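You operate a simulated robot arm through the tools that you are given. There is no shell and no other tool. Be economical: measure what you need, move in short steps, check, and stop when the job is done.

The job below is to be done with a simulated robot arm. You get a single attempt, and the scene is never put back.

TASK
Put things in order on the long oak table. At the end: the yellow pack of cards (marked "CEDAR") is in the brown tray (marked "INCOMING"); the pink paper ball stands where the white card bundle (marked "SEEDS") stood; the white card bundle stands where the red iron weight stood; the beige twine ball stands where the yellow pack of cards stood; the red iron weight stands where the beige twine ball stood; whatever was shut is shut again. Leave all else as you found it, and nothing knocked over.

Only the result counts: the job must be done as asked and must still hold three seconds after the hand-in. Knocking over, shifting, dropping, spilling or breaking anything else fails it.

THE ROBOT
A 7-joint arm with a two-finger parallel gripper, fixed in place. Base frame: the origin is at the foot of the arm, x ahead of it, y to its left, z up; the work surface is at about z = 0.76. Lengths are in m, angles in degrees, forces in N, time in s.
With the tool pointing down near the work surface it reaches from about 0.3 to 0.7 m from the base axis. Its first joint turns from -66.0 to 66.0 degrees. Payload 1.57 kg.
The TCP is the grasp point between the finger pads, 0.03 m short of the fingertips. In the tool frame z runs along the fingers and y along their closing line. The gripper opens to 0.11 m. The fingers are 0.024 m wide and 0.012 m thick; the gripper's body (0.048 by 0.112 m) begins 0.078 m behind the TCP.
Orientation is that of the tool frame in the base frame, as a unit quaternion [w, x, y, z]. With the fingers straight down and closing along the base's y, the tool's x points along the base's -x, its y along +y and its z along -z.

THE INTERFACE
- The arm moves only by the tool send_rows. Its argument "rows" is a list of rows, each a list of 3 entries, a list of its own where there are three numbers: the shift along the base's x, y, z in m, then the turn, a rotation vector about the base's x, y, z in degrees, then the opening in per cent of the stroke, from 0 (shut) to 100 (fully open). In form: [[[x, y, z], [rx, ry, rz], gripper], ...]. A call has 1 to 12 rows; each row shifts and turns the commanded pose from where the row before left it. Each row takes 0.2 s and may step no farther than 0.05 m and 8.6 degrees from the row before; otherwise, or with a gripper value out of range, the whole call is refused. Where a pose cannot be reached the arm comes as near as it can. A force on the tool above 40 N (or 10 N above the force at the start of the call, whichever is more), or a blocked arm, ends the call early, and 0.2 s more pass. The fingers move at their own pace (about 0.108 m/s each) and stop on an object; they squeeze with about 33 N. The grip force told is the motor's: it shows also when the fingers shut on nothing. Time passes only in rows, and 0.2 s behind the last, so rows that do not move let the fingers close. The reply holds the time, the measured pose of the TCP, the force on the tool along the base axes, the opening and the grip force, in the units named above and with some noise, and new pictures: "views" is both (left out), scene, wrist or none.
- Cameras (640 x 400 px; columns grow to the right, rows downward): "scene" is fixed at [0.1758, -0.4014, 1.4061]; the picture's right is [0.68, -0.73, 0.00], its down [-0.45, -0.42, -0.79] and it looks along [0.58, 0.54, -0.61] (base axes); focal length 351 px, centre (320, 200). "wrist" rides on the gripper at [0.07, 0.016, -0.141] in the tool frame; the picture's right is [-0.23, 0.97, 0.00], its down [-0.86, -0.20, -0.48] and it looks along [-0.47, -0.11, 0.88] (tool axes); focal length 222 px, centre (320, 200). There is no depth. A picture from a camera that has moved, and an enlarged one, comes with that camera's place and axes in the base frame and with its lens. The place of the scene camera against the robot may be out by one fixed shift of up to 0.012 m in any direction.
- inspect(camera, box): a new picture of the part [left, top, right, bottom] of that camera's present view, enlarged. No time passes.
- finish_job(): hands the job in; it is judged then, once.

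Work in short steps. Places have to be worked out from the pictures, the camera data and where the tool is seen: move nearer, look again, correct. Check each grasp and each placing, and mend what went wrong. You have 120 turns and 200 pictures in all, those below and enlarged ones among them. Open the gripper and draw the arm clear of the work before you hand the job in, unless the task says otherwise; then end with one line.

The tools are called after ">>>" as name(argument=value, ...) on one line, values as JSON. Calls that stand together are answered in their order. send_rows: Moves the arm, as the interface text tells. Its arguments: {"type":"object","properties":{"rows":{"type":"array","items":{"type":"array"}},"views":{"type":"string","enum":["both","scene","wrist","none"]}},"required":["rows"]} The other tools are called the same way: inspect (camera, box) takes an enlarged picture of a part of a camera's view; finish_job () hands the job in.

At the start:

```text
t: 0.0
tool_pos: [0.3499, 0.1711, 1.0387]
orientation: [0.001, 0.0, 1.0, 0.0]
contact_force: [0.4, -0.2, -0.4]
finger_gap: 0.1102
grip_force: 0.0
```

scene: 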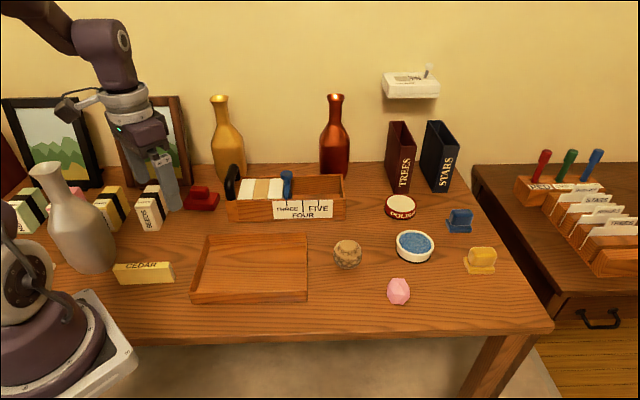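
wrist: 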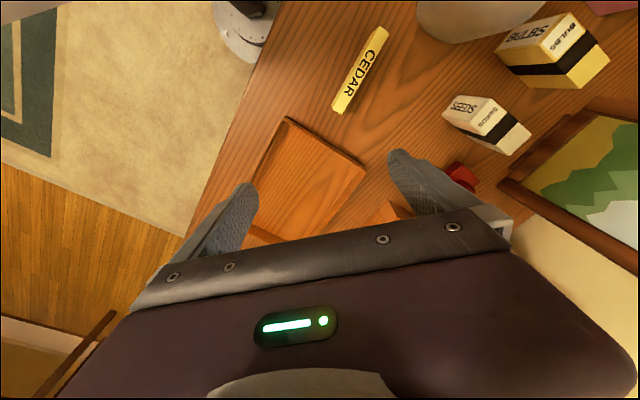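

I'll take enlarged views first to identify the objects and labels.

>>> inspect(camera="scene", box=[0, 150, 240, 300])

>>> inspect(camera="scene", box=[180, 160, 420, 310])

>>> inspect(camera="wrist", box=[200, 0, 640, 275])

>>> inspect(camera="scene", box=[320, 170, 520, 320])

```text
2.67 times, centred on (120, 225) of scene
camera zoom: at [0.1758, -0.4014, 1.4061], right [0.68, -0.73, 0.0], down [-0.45, -0.42, -0.79], along [0.58, 0.54, -0.61], focal length 937 px, centre (853, 133)
```

zoom: 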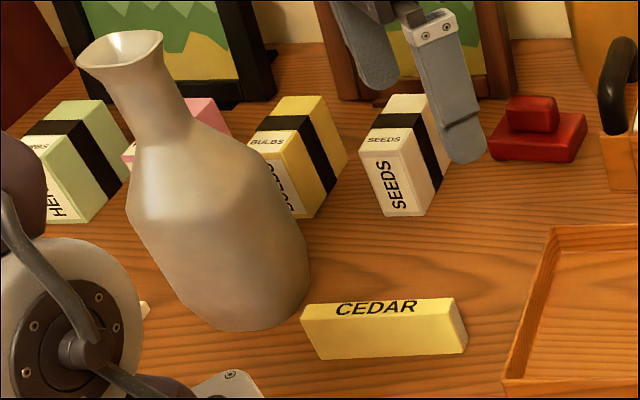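

```text
2.67 times, centred on (300, 235) of scene
camera zoom: at [0.1758, -0.4014, 1.4061], right [0.68, -0.73, 0.0], down [-0.45, -0.42, -0.79], along [0.58, 0.54, -0.61], focal length 937 px, centre (373, 107)
```

zoom: 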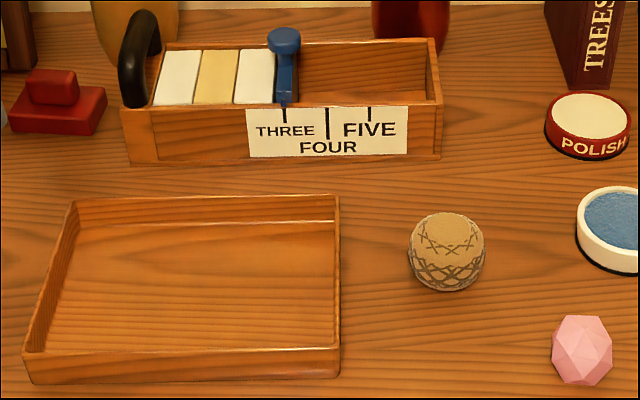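

```text
1.45 times, centred on (420, 138) of wrist
camera zoom: at [0.2792, 0.1881, 1.1803], right [0.23, 0.97, 0.0], down [0.86, -0.2, 0.48], along [0.47, -0.11, -0.88], focal length 323 px, centre (174, 291)
```

zoom: 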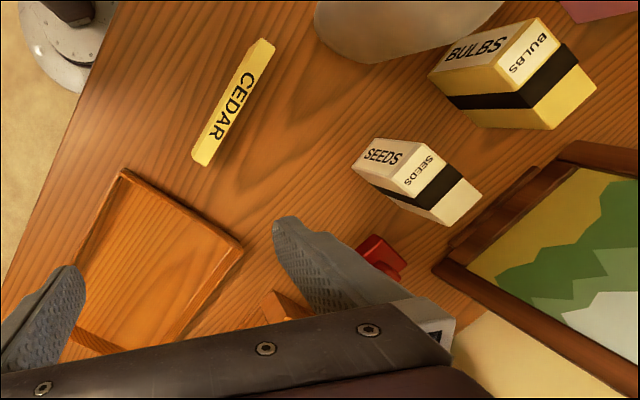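

```text
2.67 times, centred on (420, 245) of scene
camera zoom: at [0.1758, -0.4014, 1.4061], right [0.68, -0.73, 0.0], down [-0.45, -0.42, -0.79], along [0.58, 0.54, -0.61], focal length 937 px, centre (53, 80)
```

zoom: 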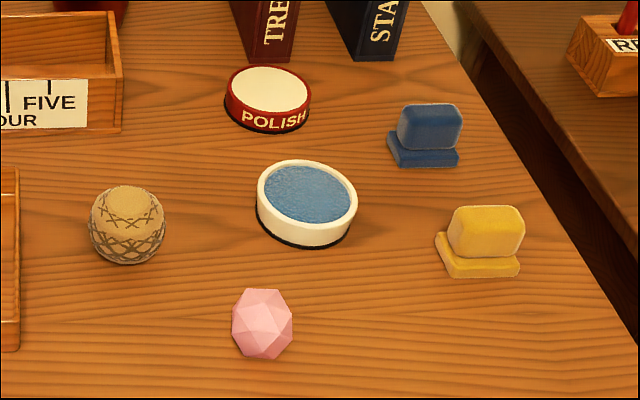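

The scene is clear: the cedar pack is near (0.285, 0.246) with its long side along about -44°. I turn the gripper across it and look from above.

>>> send_rows(rows=[[[-0.011, 0.0125, -0.013], [0, 0, -7.4], 100], [[-0.011, 0.0125, -0.013], [0, 0, -7.4], 100], [[-0.011, 0.0125, -0.013], [0, 0, -7.4], 100], [[-0.011, 0.0125, -0.013], [0, 0, -7.4], 100], [[-0.011, 0.0125, -0.013], [0, 0, -7.4], 100], [[-0.011, 0.0125, -0.013], [0, 0, -7.4], 100], [[0, 0, 0], [0, 0, 0], 100]])

```text
t: 1.6
tool_pos: [0.2835, 0.2456, 0.9604]
orientation: [0.0, 0.378, 0.926, 0.0]
contact_force: [-0.7, 0.2, 0.3]
finger_gap: 0.11
grip_force: 0.0
camera wrist: at [0.2449, 0.3067, 1.1012], right [0.84, 0.54, 0.0], down [0.47, -0.74, 0.48], along [0.26, -0.4, -0.88], focal length 222 px, centre (320, 200)
```

scene: 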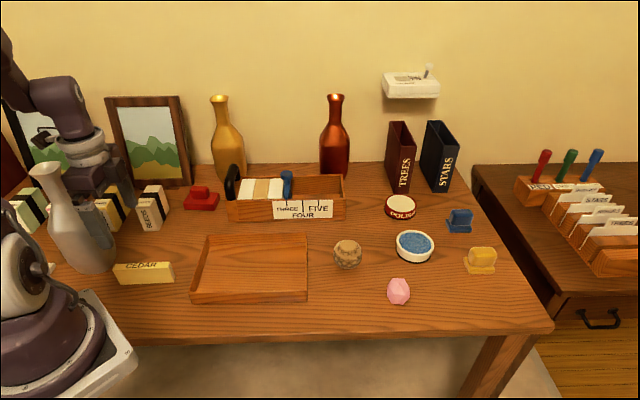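
wrist: 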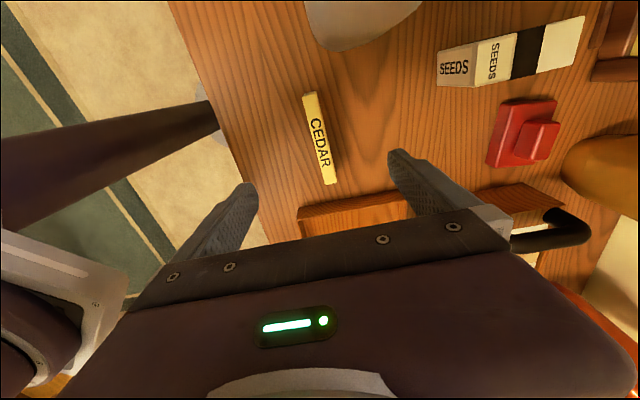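

The cedar pack's top centre works out to about (0.288, 0.243, 0.79), with the tool turned the right way. I go down part of the way and look again.

>>> send_rows(rows=[[[0.002, -0.001, -0.03], [0, 0, 0], 100], [[0.002, -0.001, -0.03], [0, 0, 0], 100], [[0, 0, -0.03], [0, 0, 0], 100], [[0, 0, -0.01], [0, 0, 0], 100]])

```text
t: 2.6
tool_pos: [0.288, 0.2449, 0.8608]
orientation: [0.0, 0.378, 0.926, -0.001]
contact_force: [-0.6, 0.4, -0.1]
finger_gap: 0.1099
grip_force: 0.1
camera wrist: at [0.2489, 0.3056, 1.0022], right [0.84, 0.54, 0.0], down [0.47, -0.74, 0.48], along [0.26, -0.4, -0.88], focal length 222 px, centre (320, 200)
```

scene: 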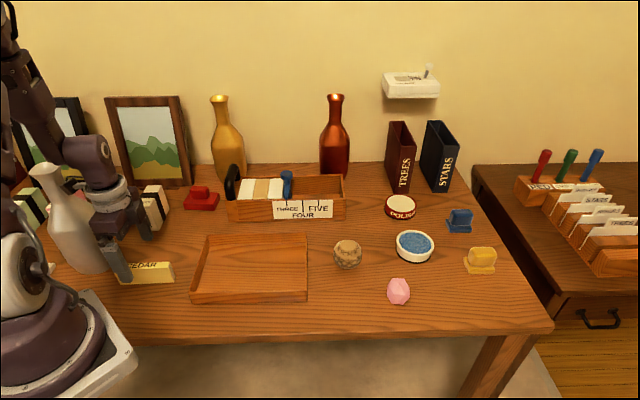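
wrist: 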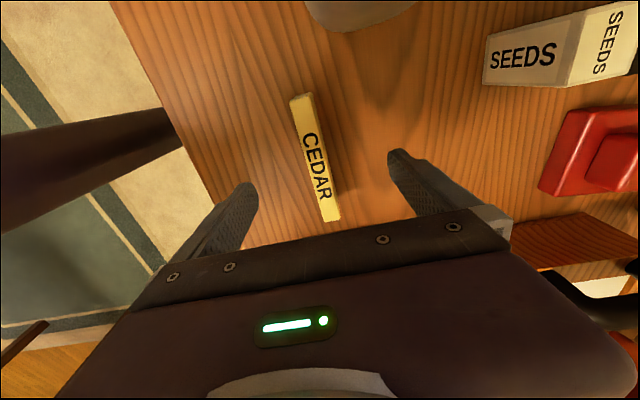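

The pack's centre is at about (0.289, 0.242), close to the tool. I go down to z≈0.796 and close.

>>> send_rows(rows=[[[0.001, -0.003, -0.03], [0, 0, 0], 100], [[0, 0, -0.025], [0, 0, 0], 100], [[0, 0, -0.01], [0, 0, 0], 100], [[0, 0, 0], [0, 0, 0], 60], [[0, 0, 0], [0, 0, 0], 0], [[0, 0, 0], [0, 0, 0], 0], [[0, 0, 0], [0, 0, 0], 0]])

```text
t: 4.2
tool_pos: [0.2895, 0.2421, 0.7964]
orientation: [0.0, 0.378, 0.926, -0.001]
contact_force: [-0.4, 0.4, -0.8]
finger_gap: 0.0174
grip_force: 32.8
camera wrist: at [0.2504, 0.3036, 0.9375], right [0.84, 0.54, 0.0], down [0.47, -0.74, 0.48], along [0.26, -0.4, -0.88], focal length 222 px, centre (320, 200)
```

scene: 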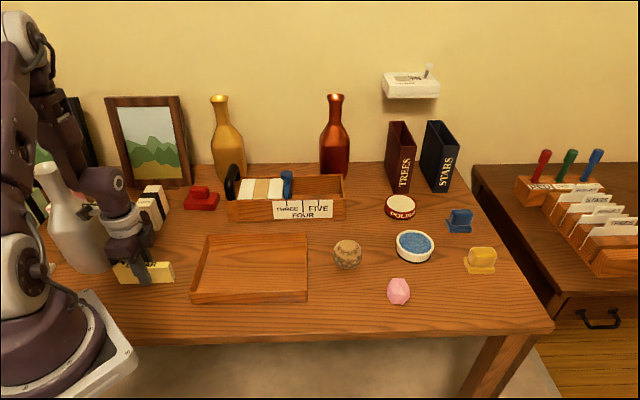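
wrist: 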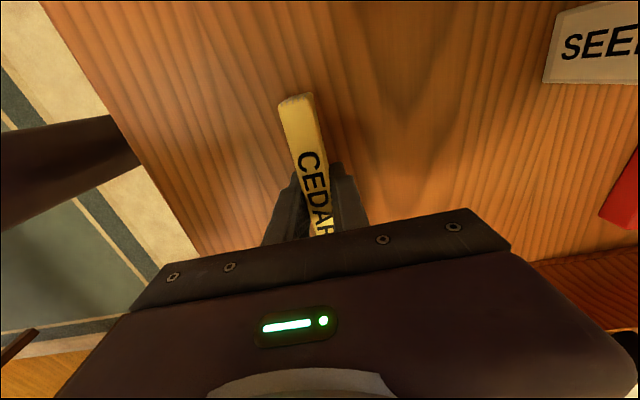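

The cedar pack is held (17 mm). I lift it and carry it over the tray.

>>> send_rows(rows=[[[0, 0, 0.03], [0, 0, 0], 0], [[0, 0, 0.04], [0, 0, 0], 0], [[0, 0, 0.04], [0, 0, 0], 0], [[0.03, -0.025, 0.02], [0, 0, 0], 0], [[0.035, -0.03, 0], [0, 0, 0], 0], [[0.035, -0.03, 0], [0, 0, 0], 0], [[0.035, -0.03, 0], [0, 0, 0], 0], [[0.035, -0.03, 0], [0, 0, 0], 0], [[0, 0, 0], [0, 0, 0], 0]])

```text
t: 6.2
tool_pos: [0.4595, 0.0955, 0.9259]
orientation: [0.0, 0.378, 0.926, 0.0]
contact_force: [0.1, 0.0, -1.3]
finger_gap: 0.0176
grip_force: 32.8
camera wrist: at [0.4203, 0.1569, 1.0681], right [0.84, 0.54, 0.0], down [0.47, -0.74, 0.48], along [0.26, -0.4, -0.88], focal length 222 px, centre (320, 200)
```

scene: 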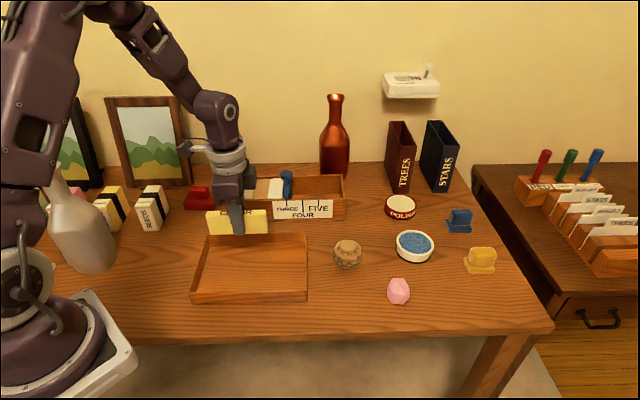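
wrist: 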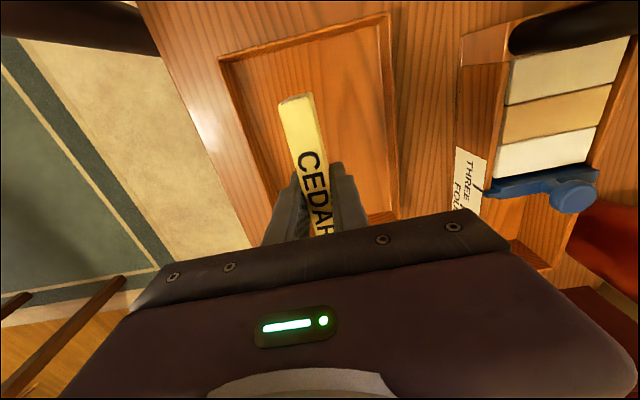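

The tray's centre works out to about (0.466, 0.090), and the pack lies parallel to it. I lower it toward the tray floor.

>>> send_rows(rows=[[[0.006, -0.005, -0.04], [0, 0, 0], 0], [[0, 0, -0.04], [0, 0, 0], 0], [[0, 0, -0.02], [0, 0, 0], 0], [[0, 0, -0.01], [0, 0, 0], 0], [[0, 0, -0.004], [0, 0, 0], 0], [[0, 0, 0], [0, 0, 0], 0]])

```text
t: 7.6
tool_pos: [0.4638, 0.0922, 0.8124]
orientation: [0.0, 0.377, 0.926, 0.0]
contact_force: [-0.4, -0.4, -0.6]
finger_gap: 0.0175
grip_force: 32.5
camera wrist: at [0.4243, 0.1532, 0.9535], right [0.84, 0.54, 0.0], down [0.47, -0.74, 0.48], along [0.26, -0.4, -0.88], focal length 222 px, centre (320, 200)
```

scene: 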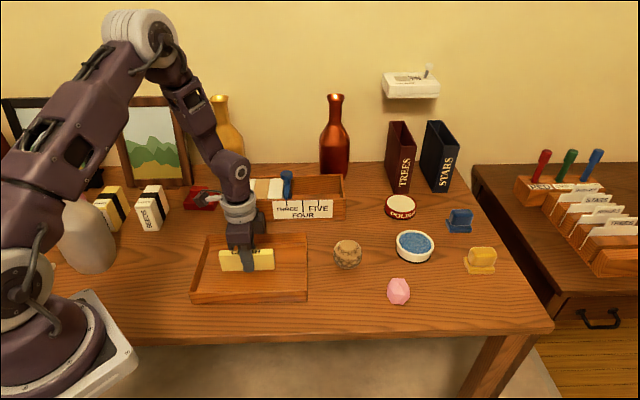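
wrist: 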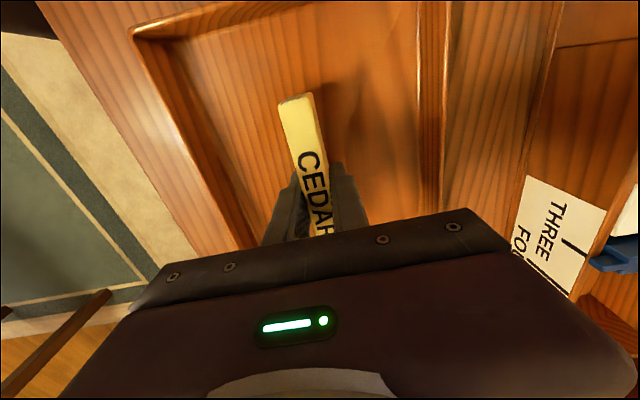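

No contact yet at 0.812. I keep lowering in small steps.

>>> send_rows(rows=[[[0, 0, -0.003], [0, 0, 0], 0], [[0, 0, -0.003], [0, 0, 0], 0], [[0, 0, 0], [0, 0, 0], 0]], views="none")

```text
t: 8.4
tool_pos: [0.4632, 0.0925, 0.8072]
orientation: [0.0, 0.378, 0.926, 0.0]
contact_force: [0.6, 0.1, -0.4]
finger_gap: 0.0176
grip_force: 32.8
```

>>> send_rows(rows=[[[0, 0, -0.002], [0, 0, 0], 0], [[0, 0, -0.002], [0, 0, 0], 0], [[0, 0, 0], [0, 0, 0], 0]], views="none")

```text
t: 9.2
tool_pos: [0.4641, 0.0924, 0.8041]
orientation: [0.0, 0.377, 0.926, 0.0]
contact_force: [0.8, -0.1, -0.3]
finger_gap: 0.0175
grip_force: 32.4
```

Still no contact at 0.804 (the commanded height is about 0.8025). I keep going in 1–2 mm steps.

>>> send_rows(rows=[[[0, 0, -0.0015], [0, 0, 0], 0], [[0, 0, -0.0015], [0, 0, 0], 0], [[0, 0, 0], [0, 0, 0], 0]], views="wrist")

```text
t: 10.0
tool_pos: [0.4642, 0.0914, 0.7997]
orientation: [0.001, 0.377, 0.926, 0.0]
contact_force: [-1.6, 2.5, 30.1]
finger_gap: 0.0173
grip_force: 32.3
camera wrist: at [0.4249, 0.1526, 0.941], right [0.84, 0.54, 0.0], down [0.47, -0.74, 0.48], along [0.26, -0.4, -0.88], focal length 222 px, centre (320, 200)
```

wrist: 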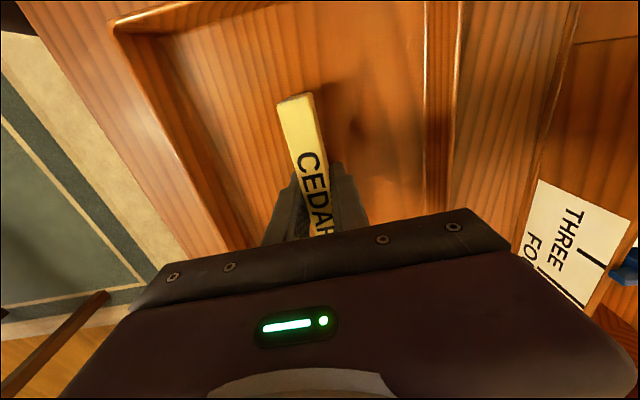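

The pack touches the tray floor (30 N). I ease off, open part way and lift straight up.

>>> send_rows(rows=[[[0, 0, 0.001], [0, 0, 0], 0], [[0, 0, 0], [0, 0, 0], 45], [[0, 0, 0], [0, 0, 0], 45], [[0, 0, 0.03], [0, 0, 0], 45], [[0, 0, 0.04], [0, 0, 0], 45], [[0, 0, 0.04], [0, 0, 0], 60], [[0.03, -0.02, 0.03], [0, 0, 0], 80], [[0.04, -0.03, 0], [0, 0, 0], 100], [[0.04, -0.03, 0], [0, 0, 0], 100], [[0.03, -0.02, 0], [0, 0, 0], 100], [[0.02, -0.02, 0], [0, 0, 0], 100], [[0, 0, 0], [0, 0, 0], 100]])

```text
t: 12.6
tool_pos: [0.627, -0.0284, 0.9404]
orientation: [0.0, 0.378, 0.926, 0.0]
contact_force: [0.2, -0.3, 0.5]
finger_gap: 0.1098
grip_force: 0.1
camera wrist: at [0.5881, 0.0327, 1.0811], right [0.84, 0.54, 0.0], down [0.47, -0.74, 0.48], along [0.26, -0.4, -0.88], focal length 222 px, centre (320, 200)
```

scene: 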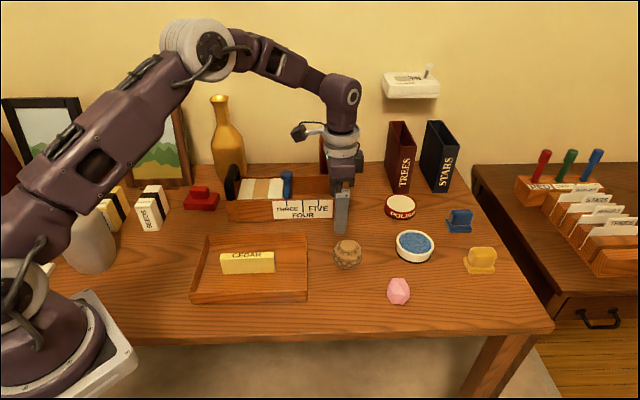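
wrist: 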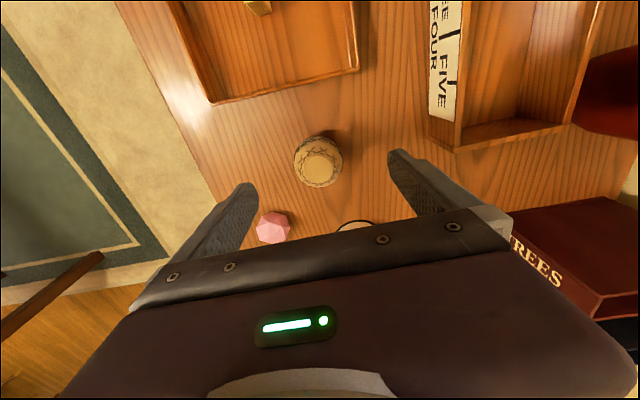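

The cedar pack stands well in the tray. The twine ball is near (0.640, -0.052); I go above it and partly down.

>>> send_rows(rows=[[[0.013, -0.023, -0.02], [0, 0, 0], 100], [[0, 0, -0.03], [0, 0, 0], 100], [[0, 0, -0.02], [0, 0, 0], 100], [[0, 0, 0], [0, 0, 0], 100]])

```text
t: 13.6
tool_pos: [0.6399, -0.0519, 0.8698]
orientation: [0.0, 0.378, 0.926, 0.0]
contact_force: [0.7, -0.8, 0.4]
finger_gap: 0.11
grip_force: 0.0
camera wrist: at [0.6011, 0.0096, 1.011], right [0.84, 0.54, 0.0], down [0.47, -0.74, 0.48], along [0.26, -0.4, -0.88], focal length 222 px, centre (320, 200)
```

scene: 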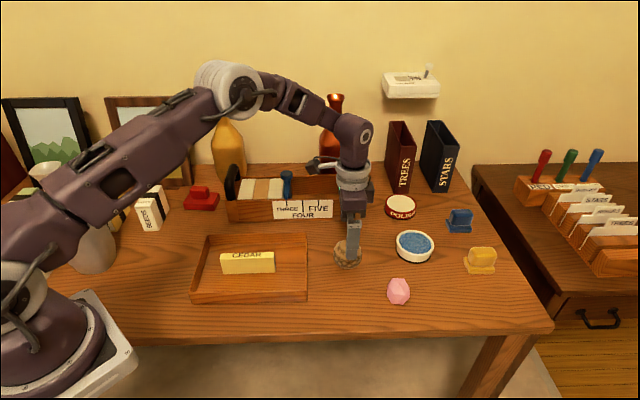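
wrist: 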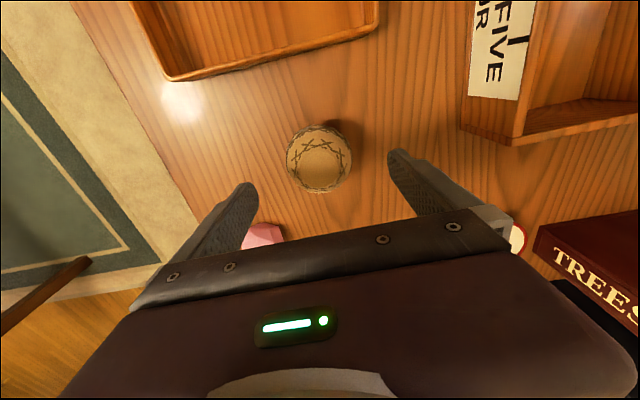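

It is centred well. I go down to 0.798 and close.

>>> send_rows(rows=[[[0, 0, -0.03], [0, 0, 0], 100], [[0, 0, -0.03], [0, 0, 0], 100], [[0, 0, -0.012], [0, 0, 0], 100], [[0, 0, 0], [0, 0, 0], 70], [[0, 0, 0], [0, 0, 0], 40], [[0, 0, 0], [0, 0, 0], 40], [[0, 0, 0], [0, 0, 0], 20], [[0, 0, 0], [0, 0, 0], 0]])

```text
t: 15.4
tool_pos: [0.6401, -0.0528, 0.7989]
orientation: [0.0, 0.379, 0.926, -0.001]
contact_force: [-0.1, 0.1, -1.2]
finger_gap: 0.0658
grip_force: 32.8
camera wrist: at [0.6004, 0.0094, 0.9397], right [0.84, 0.54, 0.0], down [0.47, -0.74, 0.48], along [0.26, -0.4, -0.88], focal length 222 px, centre (320, 200)
```

scene: 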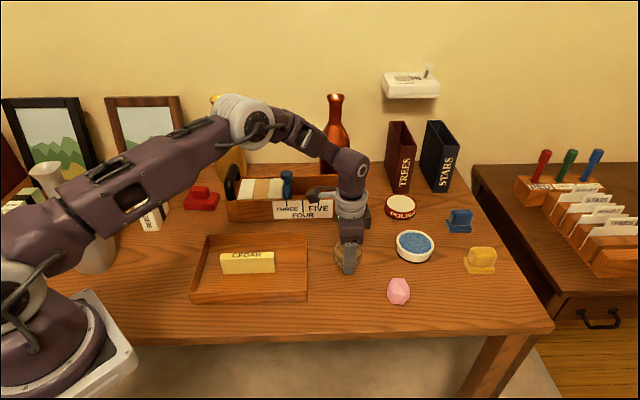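
wrist: 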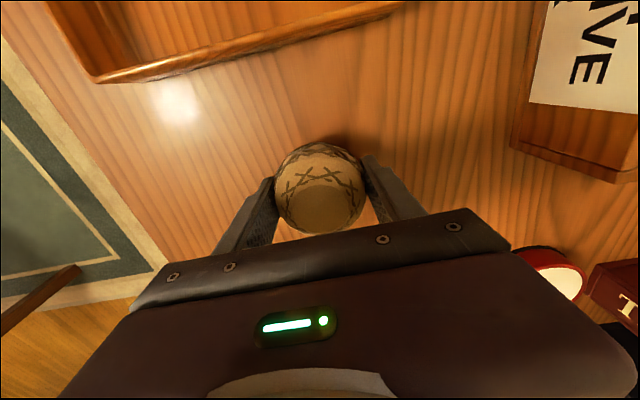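

The ball is held (66 mm), so the twine home is (0.640, -0.052). I lift and carry it to the cedar pack's old place at (0.289, 0.242).

>>> send_rows(rows=[[[0, 0, 0.03], [0, 0, 0], 0], [[0, 0, 0.05], [0, 0, 0], 0], [[0, 0, 0.05], [0, 0, 0], 0], [[0, 0, 0], [0, 0, 0], 0]], views="none")

>>> send_rows(rows=[[[-0.0351, 0.0295, 0], [0, 0, 0], 0], [[-0.0351, 0.0295, 0], [0, 0, 0], 0], [[-0.0351, 0.0295, 0], [0, 0, 0], 0], [[-0.0351, 0.0295, 0], [0, 0, 0], 0], [[-0.0351, 0.0295, 0], [0, 0, 0], 0], [[-0.0351, 0.0295, 0], [0, 0, 0], 0], [[-0.0351, 0.0295, 0], [0, 0, 0], 0], [[-0.0351, 0.0295, 0], [0, 0, 0], 0], [[-0.0351, 0.0295, 0], [0, 0, 0], 0], [[-0.0351, 0.0295, 0], [0, 0, 0], 0], [[0, 0, 0], [0, 0, 0], 0]])

```text
t: 16.4
tool_pos: [0.6372, -0.0555, 0.9308]
orientation: [0.0, 0.378, 0.926, 0.0]
contact_force: [-0.1, -0.3, -0.3]
finger_gap: 0.066
grip_force: 33.2
```

```text
t: 18.8
tool_pos: [0.2858, 0.2443, 0.9264]
orientation: [0.0, 0.377, 0.926, 0.0]
contact_force: [0.4, -0.6, -0.5]
finger_gap: 0.0658
grip_force: 32.5
camera wrist: at [0.2475, 0.3056, 1.0683], right [0.84, 0.54, 0.0], down [0.47, -0.74, 0.48], along [0.26, -0.4, -0.88], focal length 222 px, centre (320, 200)
```

scene: 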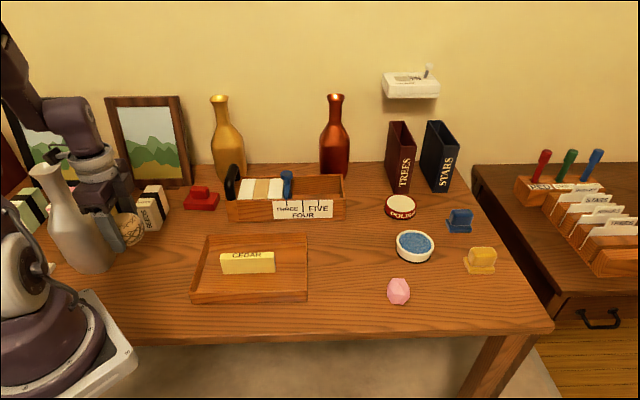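
wrist: 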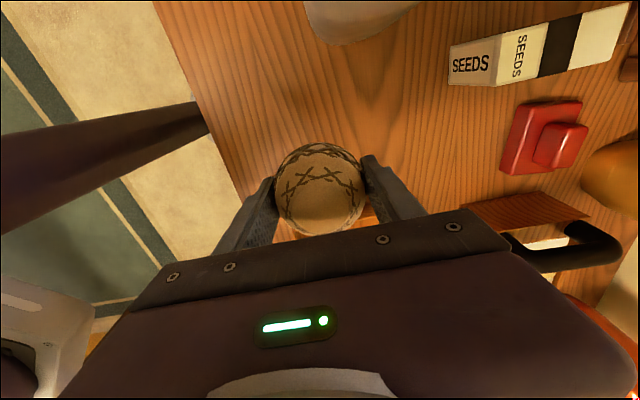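

It is over the place. I lower it, correcting by a few millimetres.

>>> send_rows(rows=[[[0.003, -0.002, -0.04], [0, 0, 0], 0], [[0, 0, -0.04], [0, 0, 0], 0], [[0, 0, -0.03], [0, 0, 0], 0], [[0, 0, -0.012], [0, 0, 0], 0], [[0, 0, 0], [0, 0, 0], 0]], views="wrist")

```text
t: 20.0
tool_pos: [0.286, 0.2408, 0.805]
orientation: [0.0, 0.378, 0.926, -0.001]
contact_force: [0.0, -0.2, -1.3]
finger_gap: 0.0659
grip_force: 32.8
camera wrist: at [0.2481, 0.302, 0.9462], right [0.84, 0.54, 0.0], down [0.47, -0.74, 0.48], along [0.26, -0.4, -0.88], focal length 222 px, centre (320, 200)
```

wrist: 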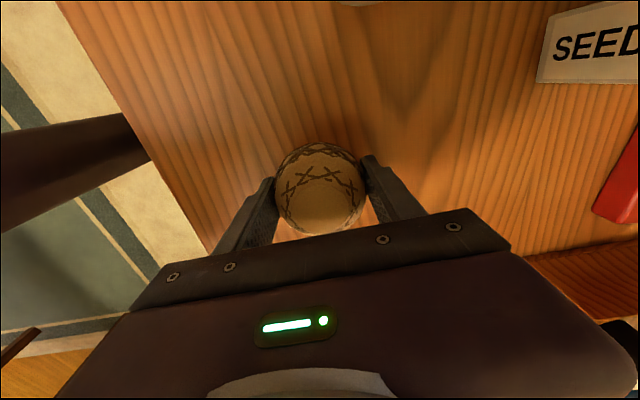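

I go down the last few millimetres to contact (the grasp height was 0.799), nudging +2 mm in x.

>>> send_rows(rows=[[[0.002, 0.0, -0.003], [0, 0, 0], 0], [[0, 0, -0.0025], [0, 0, 0], 0], [[0, 0, 0], [0, 0, 0], 0]], views="none")

```text
t: 20.8
tool_pos: [0.29, 0.242, 0.7997]
orientation: [0.0, 0.377, 0.926, 0.0]
contact_force: [0.4, -0.9, -1.0]
finger_gap: 0.0659
grip_force: 33.2
```

>>> send_rows(rows=[[[0, 0, -0.001], [0, 0, 0], 0], [[0, 0, -0.001], [0, 0, 0], 0], [[0, 0, 0], [0, 0, 0], 0]], views="none")

```text
t: 21.6
tool_pos: [0.2907, 0.2417, 0.7983]
orientation: [0.0, 0.378, 0.926, 0.0]
contact_force: [-6.5, 0.5, 26.6]
finger_gap: 0.066
grip_force: 33.1
```

Contact. I ease off, open, and rise.

>>> send_rows(rows=[[[0, 0, 0.001], [0, 0, 0], 0], [[0, 0, 0], [0, 0, 0], 75], [[0, 0, 0], [0, 0, 0], 100], [[0, 0, 0.02], [0, 0, 0], 100], [[0, 0, 0.04], [0, 0, 0], 100], [[0, 0, 0.05], [0, 0, 0], 100], [[0.0, 0.0, 0.05], [0, 0, 0], 100], [[0.04, 0.02, 0.0], [0, 0, 0], 100], [[0.04, 0.02, 0.0], [0, 0, 0], 100], [[0.04, 0.02, 0.0], [0, 0, 0], 100], [[0, 0, 0], [0, 0, 0], 100]])

```text
t: 24.0
tool_pos: [0.4147, 0.3031, 0.9581]
orientation: [0.0, 0.378, 0.926, 0.0]
contact_force: [-0.5, -1.0, -0.4]
finger_gap: 0.1102
grip_force: 0.0
camera wrist: at [0.3746, 0.3637, 1.0998], right [0.84, 0.54, 0.0], down [0.47, -0.74, 0.48], along [0.26, -0.4, -0.88], focal length 222 px, centre (320, 200)
```

scene: 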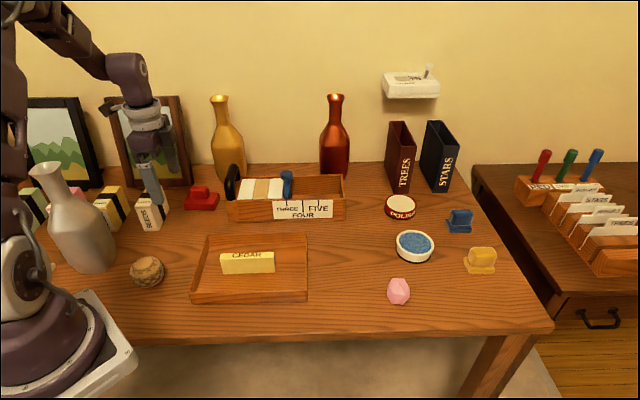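
wrist: 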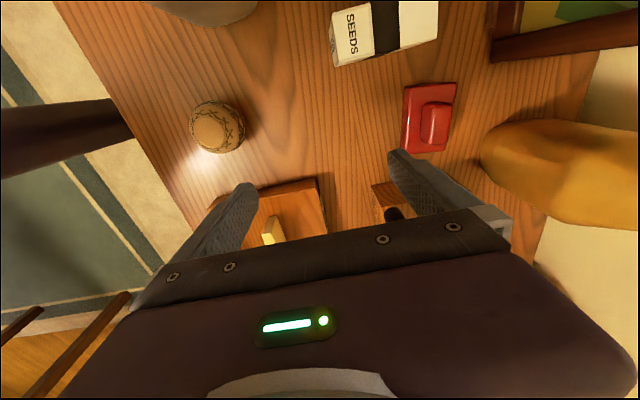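

The twine ball stands in the cedar place. The red weight is near (0.526, 0.404), its knob lying across the closing line; I move above it.

>>> send_rows(rows=[[[0.028, 0.025, 0], [0, 0, 0], 70], [[0.028, 0.025, 0], [0, 0, 0], 70], [[0.028, 0.025, 0], [0, 0, 0], 70], [[0.027, 0.025, 0], [0, 0, 0], 70], [[0, 0, -0.03], [0, 0, 0], 70], [[0, 0, -0.02], [0, 0, 0], 70], [[0, 0, 0], [0, 0, 0], 70]])

```text
t: 25.6
tool_pos: [0.5225, 0.4008, 0.9087]
orientation: [0.0, 0.378, 0.926, 0.0]
contact_force: [0.1, 0.6, -0.3]
finger_gap: 0.0768
grip_force: 0.1
camera wrist: at [0.4827, 0.462, 1.0496], right [0.84, 0.54, 0.0], down [0.47, -0.74, 0.48], along [0.26, -0.4, -0.88], focal length 222 px, centre (320, 200)
```

scene: 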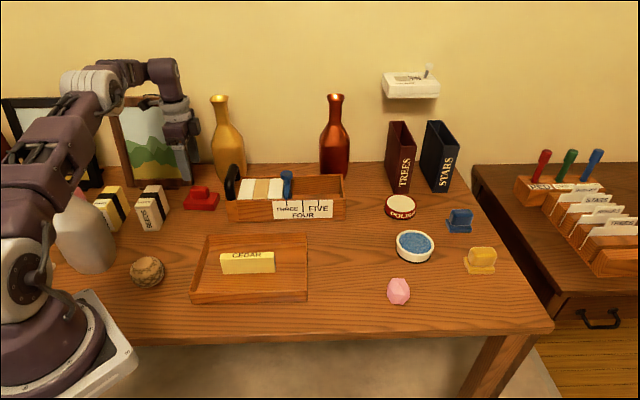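
wrist: 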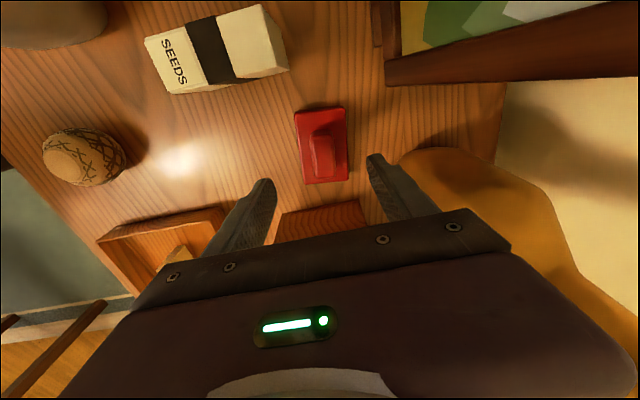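

>>> inspect(camera="wrist", box=[240, 80, 400, 200])

>>> inspect(camera="scene", box=[130, 160, 250, 235])

```text
3.33 times, centred on (320, 140) of wrist
camera zoom: at [0.4827, 0.462, 1.0496], right [0.84, 0.54, 0.0], down [0.47, -0.74, 0.48], along [0.26, -0.4, -0.88], focal length 740 px, centre (320, 400)
```

zoom: 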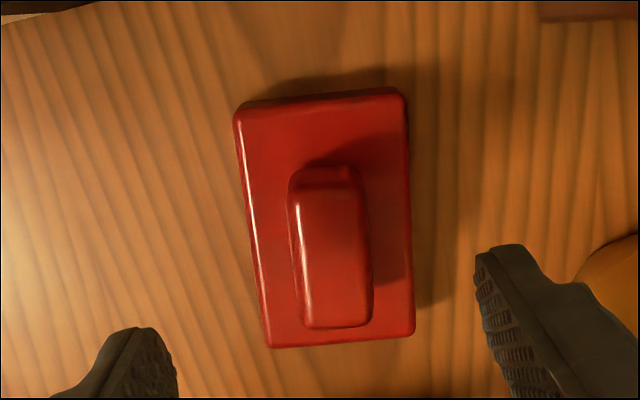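

```text
5.33 times, centred on (190, 198) of scene
camera zoom: at [0.1758, -0.4014, 1.4061], right [0.68, -0.73, 0.0], down [-0.45, -0.42, -0.79], along [0.58, 0.54, -0.61], focal length 1874 px, centre (1013, 213)
```

zoom: 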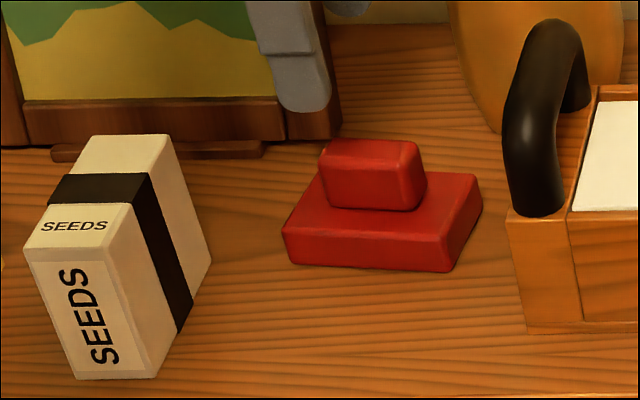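

The weight is turned to about -52°, centred at (0.5275, 0.4024), with its base top near 0.783 and knob top near 0.81. I turn a further -7.6°, centre, and go down to 0.85.

>>> send_rows(rows=[[[0.003, 0.001, -0.02], [0, 0, -7.6], 70], [[0, 0, -0.025], [0, 0, 0], 70], [[0, 0, -0.012], [0, 0, 0], 70], [[0, 0, 0], [0, 0, 0], 70], [[0, 0, 0], [0, 0, 0], 70]], views="wrist")

>>> inspect(camera="wrist", box=[240, 90, 400, 210])

```text
t: 26.8
tool_pos: [0.5254, 0.4031, 0.8511]
orientation: [0.0, 0.438, 0.899, 0.0]
contact_force: [-0.1, 0.1, 0.2]
finger_gap: 0.0766
grip_force: 0.0
camera wrist: at [0.4944, 0.4683, 0.9929], right [0.91, 0.42, 0.0], down [0.37, -0.8, 0.48], along [0.2, -0.43, -0.88], focal length 222 px, centre (320, 200)
```

wrist: 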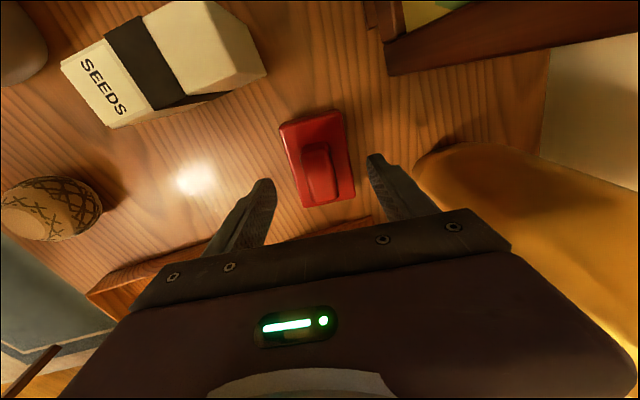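

```text
3.33 times, centred on (320, 150) of wrist
camera zoom: at [0.4944, 0.4683, 0.9929], right [0.91, 0.42, 0.0], down [0.37, -0.8, 0.48], along [0.2, -0.43, -0.88], focal length 740 px, centre (320, 367)
```

zoom: 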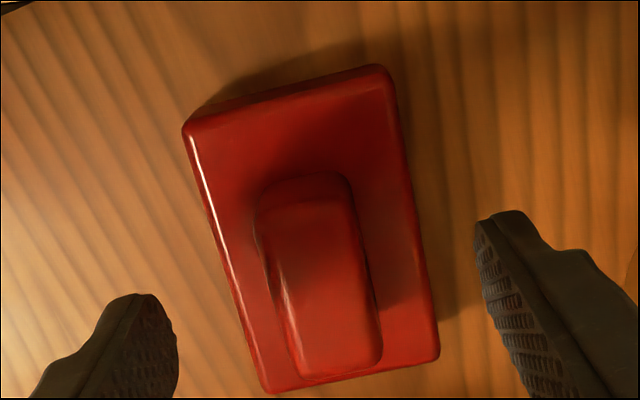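

The knob is at (0.526, 0.403) and aligned with the tool. I go down to 0.816 and grip it.

>>> send_rows(rows=[[[0, 0, -0.02], [0, 0, 0], 70], [[0, 0, -0.015], [0, 0, 0], 70], [[0, 0, 0], [0, 0, 0], 40], [[0, 0, 0], [0, 0, 0], 20], [[0, 0, 0], [0, 0, 0], 0], [[0, 0, 0], [0, 0, 0], 0]], views="wrist")

```text
t: 28.2
tool_pos: [0.5246, 0.4037, 0.8167]
orientation: [0.0, 0.438, 0.899, 0.0]
contact_force: [2.2, 1.6, 0.4]
finger_gap: 0.0258
grip_force: 33.2
camera wrist: at [0.4934, 0.4684, 0.9574], right [0.91, 0.42, 0.0], down [0.37, -0.8, 0.48], along [0.2, -0.43, -0.88], focal length 222 px, centre (320, 200)
```

wrist: 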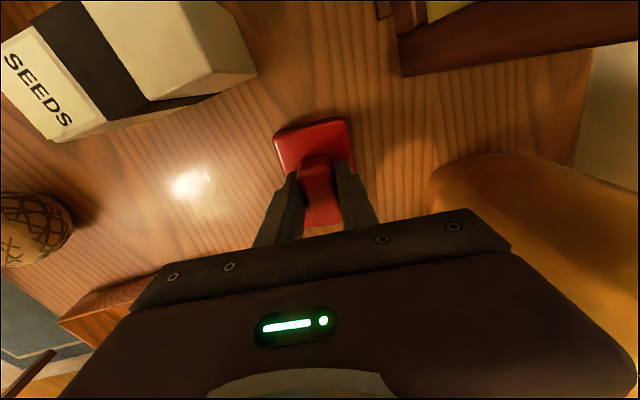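

The weight is gripped (26 mm). I lift and carry it round over the tray, clear of the box handle.

>>> send_rows(rows=[[[0, 0, 0.01], [0, 0, 0], 0], [[0, 0, 0.03], [0, 0, 0], 0], [[0, 0, 0.04], [0, 0, 0], 0], [[0, 0, 0.04], [0, 0, 0], 0], [[0, 0, 0], [0, 0, 0], 0]])

```text
t: 29.4
tool_pos: [0.5249, 0.3989, 0.9377]
orientation: [0.0, 0.438, 0.899, -0.001]
contact_force: [0.1, -0.7, -8.9]
finger_gap: 0.0259
grip_force: 33.1
camera wrist: at [0.4944, 0.4649, 1.0786], right [0.91, 0.42, 0.0], down [0.37, -0.8, 0.48], along [0.2, -0.43, -0.88], focal length 222 px, centre (320, 200)
```

scene: 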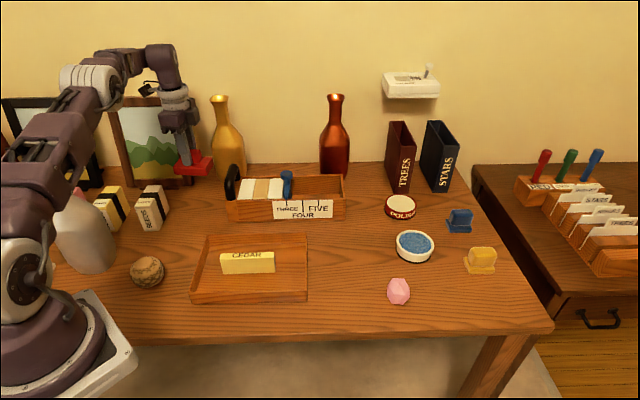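
wrist: 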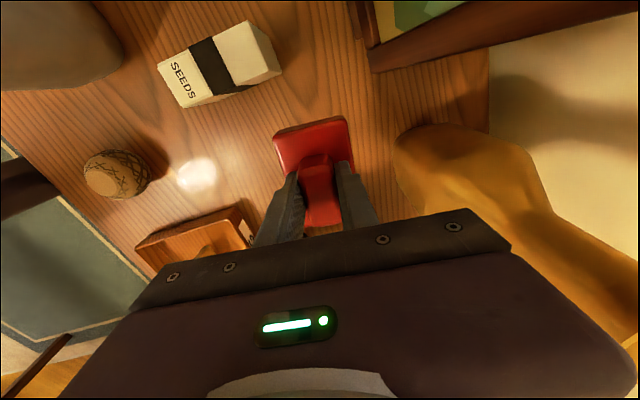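

It is held firmly. I carry it now, turning back +7.6° on the way to the usual tool angle.

>>> send_rows(rows=[[[-0.029, -0.034, 0], [0, 0, 2.5], 0], [[-0.029, -0.034, 0], [0, 0, 2.5], 0], [[-0.028, -0.034, 0], [0, 0, 2.6], 0], [[0.01, -0.042, 0], [0, 0, 0], 0], [[0.01, -0.042, 0], [0, 0, 0], 0], [[0.01, -0.042, 0], [0, 0, 0], 0], [[0.01, -0.042, 0], [0, 0, 0], 0], [[0.01, -0.042, 0], [0, 0, 0], 0], [[0.01, -0.042, 0], [0, 0, 0], 0], [[0, 0, 0], [0, 0, 0], 0]], views="none")

>>> send_rows(rows=[[[0.034, -0.024, 0], [0, 0, 0], 0], [[0.034, -0.024, 0], [0, 0, 0], 0], [[0.034, -0.024, 0], [0, 0, 0], 0], [[0.034, -0.024, 0], [0, 0, 0], 0], [[0, 0, 0], [0, 0, 0], 0]])

```text
t: 31.6
tool_pos: [0.5003, 0.0498, 0.9356]
orientation: [0.001, 0.377, 0.926, -0.001]
contact_force: [-0.1, 0.4, -8.9]
finger_gap: 0.0259
grip_force: 32.6
```

```text
t: 32.8
tool_pos: [0.6361, -0.0494, 0.934]
orientation: [-0.002, 0.378, 0.926, 0.0]
contact_force: [0.5, 0.2, -8.0]
finger_gap: 0.0256
grip_force: 32.8
camera wrist: at [0.5962, 0.0118, 1.0756], right [0.84, 0.54, 0.0], down [0.47, -0.74, 0.48], along [0.26, -0.4, -0.88], focal length 222 px, centre (320, 200)
```

scene: 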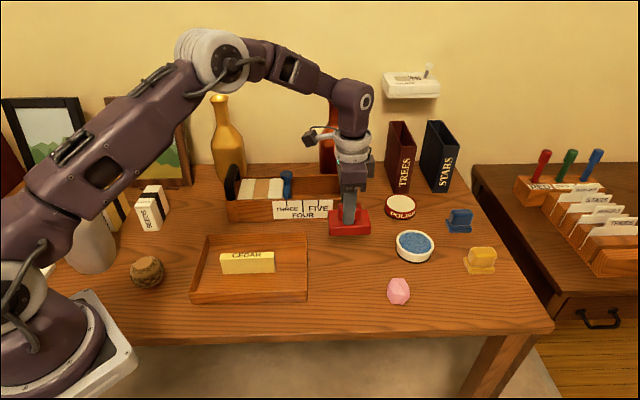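
wrist: 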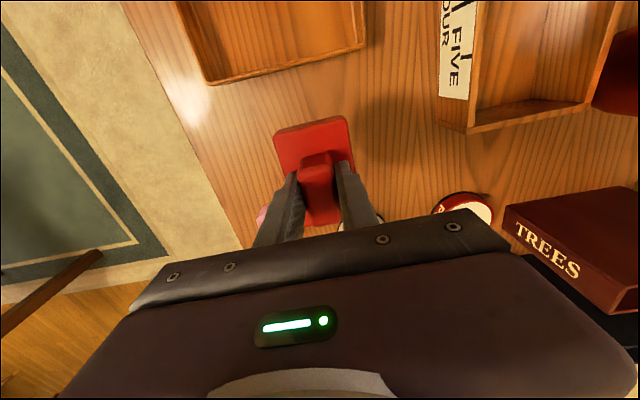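

It is above the twine place. I lower to just above contact height.

>>> send_rows(rows=[[[0.003, -0.002, -0.04], [0, 0, 0], 0], [[0, 0, -0.04], [0, 0, 0], 0], [[0, 0, -0.02], [0, 0, 0], 0], [[0, 0, -0.012], [0, 0, 0], 0], [[0, 0, 0], [0, 0, 0], 0]], views="none")

```text
t: 34.0
tool_pos: [0.6381, -0.0473, 0.8242]
orientation: [0.0, 0.378, 0.926, 0.0]
contact_force: [0.4, 0.8, -8.8]
finger_gap: 0.0259
grip_force: 33.0
```

>>> send_rows(rows=[[[0.001, -0.003, -0.003], [0, 0, 0], 0], [[0, 0, -0.002], [0, 0, 0], 0], [[0, 0, 0], [0, 0, 0], 0], [[0, 0, 0], [0, 0, 0], 0]], views="none")

```text
t: 35.0
tool_pos: [0.6402, -0.0515, 0.8186]
orientation: [0.0, 0.378, 0.926, 0.0]
contact_force: [0.1, 0.7, -8.8]
finger_gap: 0.026
grip_force: 33.0
```

>>> send_rows(rows=[[[0, 0, -0.001], [0, 0, 0], 0], [[0, 0, -0.001], [0, 0, 0], 0], [[0, 0, -0.001], [0, 0, 0], 0], [[0, 0, 0], [0, 0, 0], 0]], views="none")

```text
t: 36.0
tool_pos: [0.64, -0.0527, 0.8174]
orientation: [-0.001, 0.378, 0.926, 0.0]
contact_force: [-0.1, 0.2, -8.2]
finger_gap: 0.0261
grip_force: 32.8
```

>>> send_rows(rows=[[[0, 0, -0.001], [0, 0, 0], 0], [[0, 0, -0.001], [0, 0, 0], 0], [[0, 0, 0], [0, 0, 0], 0]], views="none")

```text
t: 36.8
tool_pos: [0.6401, -0.0525, 0.816]
orientation: [0.001, 0.377, 0.926, 0.001]
contact_force: [-1.8, 2.8, 6.8]
finger_gap: 0.026
grip_force: 33.1
```

Contact now (the force turned from -8.8 to +6.8 N). I release and rise, then move back toward SEEDS.

>>> send_rows(rows=[[[0, 0, 0], [0, 0, 0], 45], [[0, 0, 0], [0, 0, 0], 60], [[0, 0, 0.03], [0, 0, 0], 60], [[0, 0, 0.04], [0, 0, 0], 60], [[0, 0, 0.05], [0, 0, 0], 60], [[-0.034, 0.024, 0], [0, 0, 0], 100], [[-0.034, 0.024, 0], [0, 0, 0], 100], [[-0.034, 0.024, 0], [0, 0, 0], 100], [[-0.034, 0.024, 0], [0, 0, 0], 100], [[-0.034, 0.034, 0], [0, 0, 0], 100], [[-0.02, 0.04, 0.02], [0, 0, 0], 100], [[0, 0, 0], [0, 0, 0], 100]])

```text
t: 39.4
tool_pos: [0.4479, 0.1166, 0.9539]
orientation: [0.0, 0.378, 0.926, -0.001]
contact_force: [0.2, 0.2, -0.6]
finger_gap: 0.1101
grip_force: 0.1
camera wrist: at [0.409, 0.1778, 1.0948], right [0.84, 0.54, 0.0], down [0.47, -0.74, 0.48], along [0.26, -0.4, -0.88], focal length 222 px, centre (320, 200)
```

scene: 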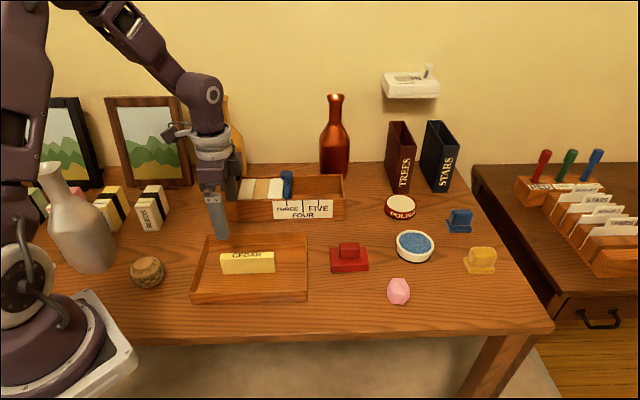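
wrist: 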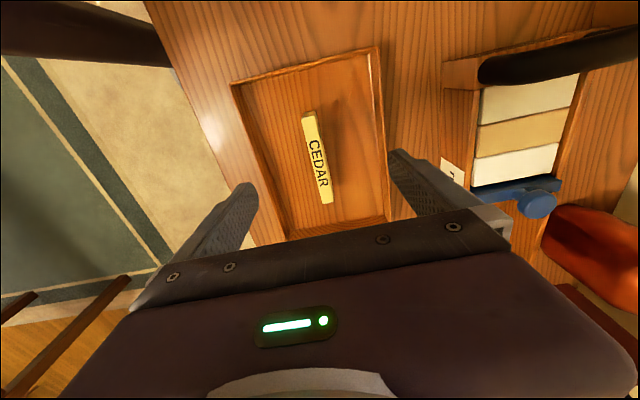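

The red weight stands at the twine place. For SEEDS I turn the tool +90° while moving toward (0.41, 0.38), so the fingers close across its narrow side.

>>> send_rows(rows=[[[-0.004, 0.024, 0], [0, 0, 8.2], 70], [[-0.004, 0.024, 0], [0, 0, 8.2], 70], [[-0.004, 0.024, 0], [0, 0, 8.2], 70], [[-0.004, 0.024, 0], [0, 0, 8.2], 70], [[-0.004, 0.024, 0], [0, 0, 8.2], 70], [[-0.004, 0.024, 0], [0, 0, 8.2], 70], [[-0.004, 0.024, 0], [0, 0, 8.2], 70], [[-0.004, 0.024, 0], [0, 0, 8.2], 70], [[-0.004, 0.024, 0], [0, 0, 8.2], 70], [[-0.004, 0.024, 0], [0, 0, 8.2], 70], [[0.0, 0.024, 0], [0, 0, 8.2], 70], [[0, 0, 0], [0, 0, 0], 70]])

```text
t: 42.0
tool_pos: [0.411, 0.3812, 0.9567]
orientation: [0.0, -0.39, 0.921, -0.001]
contact_force: [-0.3, 0.0, -0.1]
finger_gap: 0.0769
grip_force: 0.0
camera wrist: at [0.3498, 0.343, 1.0977], right [-0.54, 0.84, 0.0], down [0.74, 0.48, 0.48], along [0.4, 0.26, -0.88], focal length 222 px, centre (320, 200)
```

scene: 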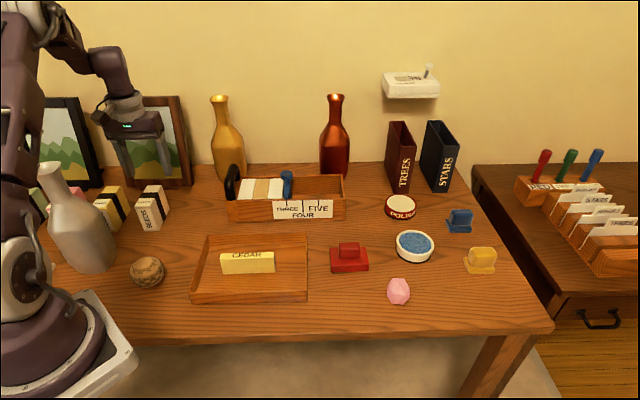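
wrist: 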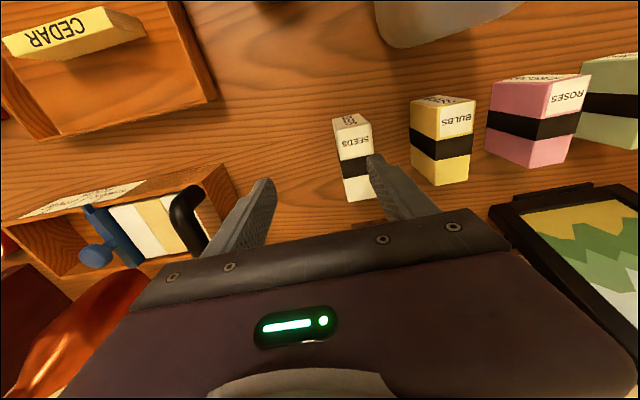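

>>> inspect(camera="wrist", box=[280, 90, 480, 215])

```text
3.20 times, centred on (380, 152) of wrist
camera zoom: at [0.3498, 0.343, 1.0977], right [-0.54, 0.84, 0.0], down [0.74, 0.48, 0.48], along [0.4, 0.26, -0.88], focal length 711 px, centre (128, 352)
```

zoom: 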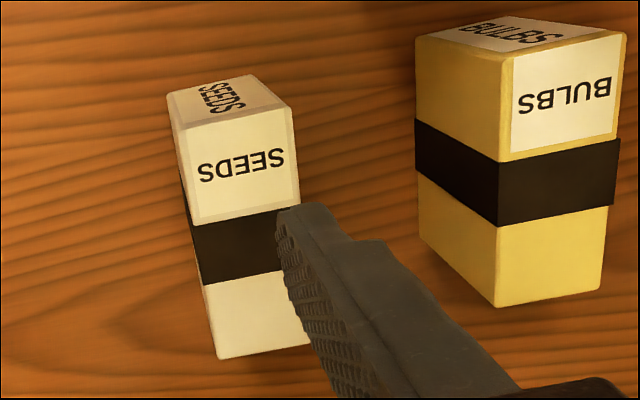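

SEEDS: its top is at about z 0.842, its centre about (0.401, 0.433), it is 37 mm wide, and the tool needs about -3° of turn. I move above it and look.

>>> send_rows(rows=[[[-0.005, 0.026, 0], [0, 0, -3], 70], [[-0.004, 0.025, -0.02], [0, 0, 0], 70], [[0, 0, -0.025], [0, 0, 0], 70], [[0, 0, 0], [0, 0, 0], 70], [[0, 0, 0], [0, 0, 0], 70]])

>>> inspect(camera="wrist", box=[240, 80, 420, 215])

```text
t: 43.2
tool_pos: [0.4011, 0.4321, 0.9088]
orientation: [-0.001, -0.365, 0.931, 0.0]
contact_force: [-0.4, 0.5, -0.1]
finger_gap: 0.0771
grip_force: 0.2
camera wrist: at [0.3384, 0.3982, 1.0507], right [-0.49, 0.87, 0.0], down [0.76, 0.43, 0.48], along [0.42, 0.24, -0.88], focal length 222 px, centre (320, 200)
```

scene: 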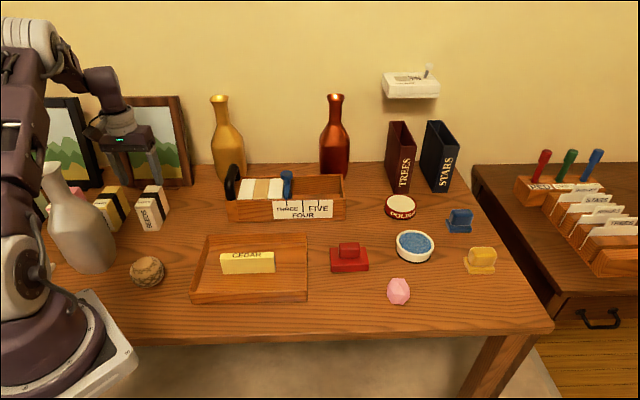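
wrist: 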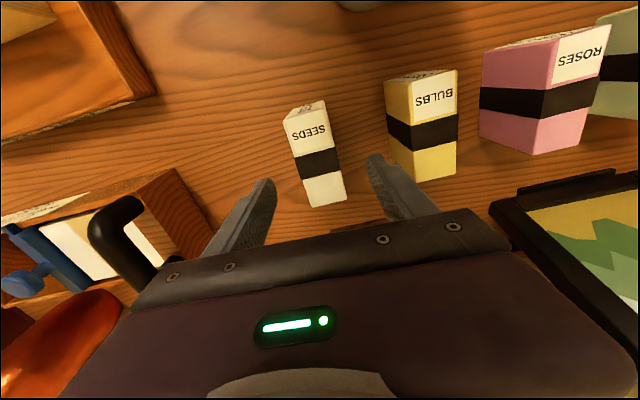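

```text
2.96 times, centred on (330, 148) of wrist
camera zoom: at [0.3384, 0.3982, 1.0507], right [-0.49, 0.87, 0.0], down [0.76, 0.43, 0.48], along [0.42, 0.24, -0.88], focal length 658 px, centre (290, 356)
```

zoom: 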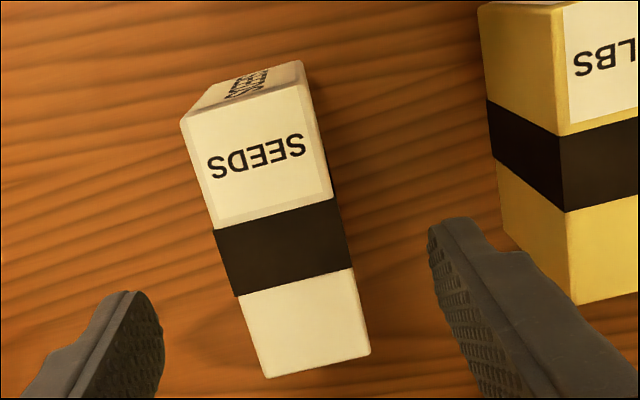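

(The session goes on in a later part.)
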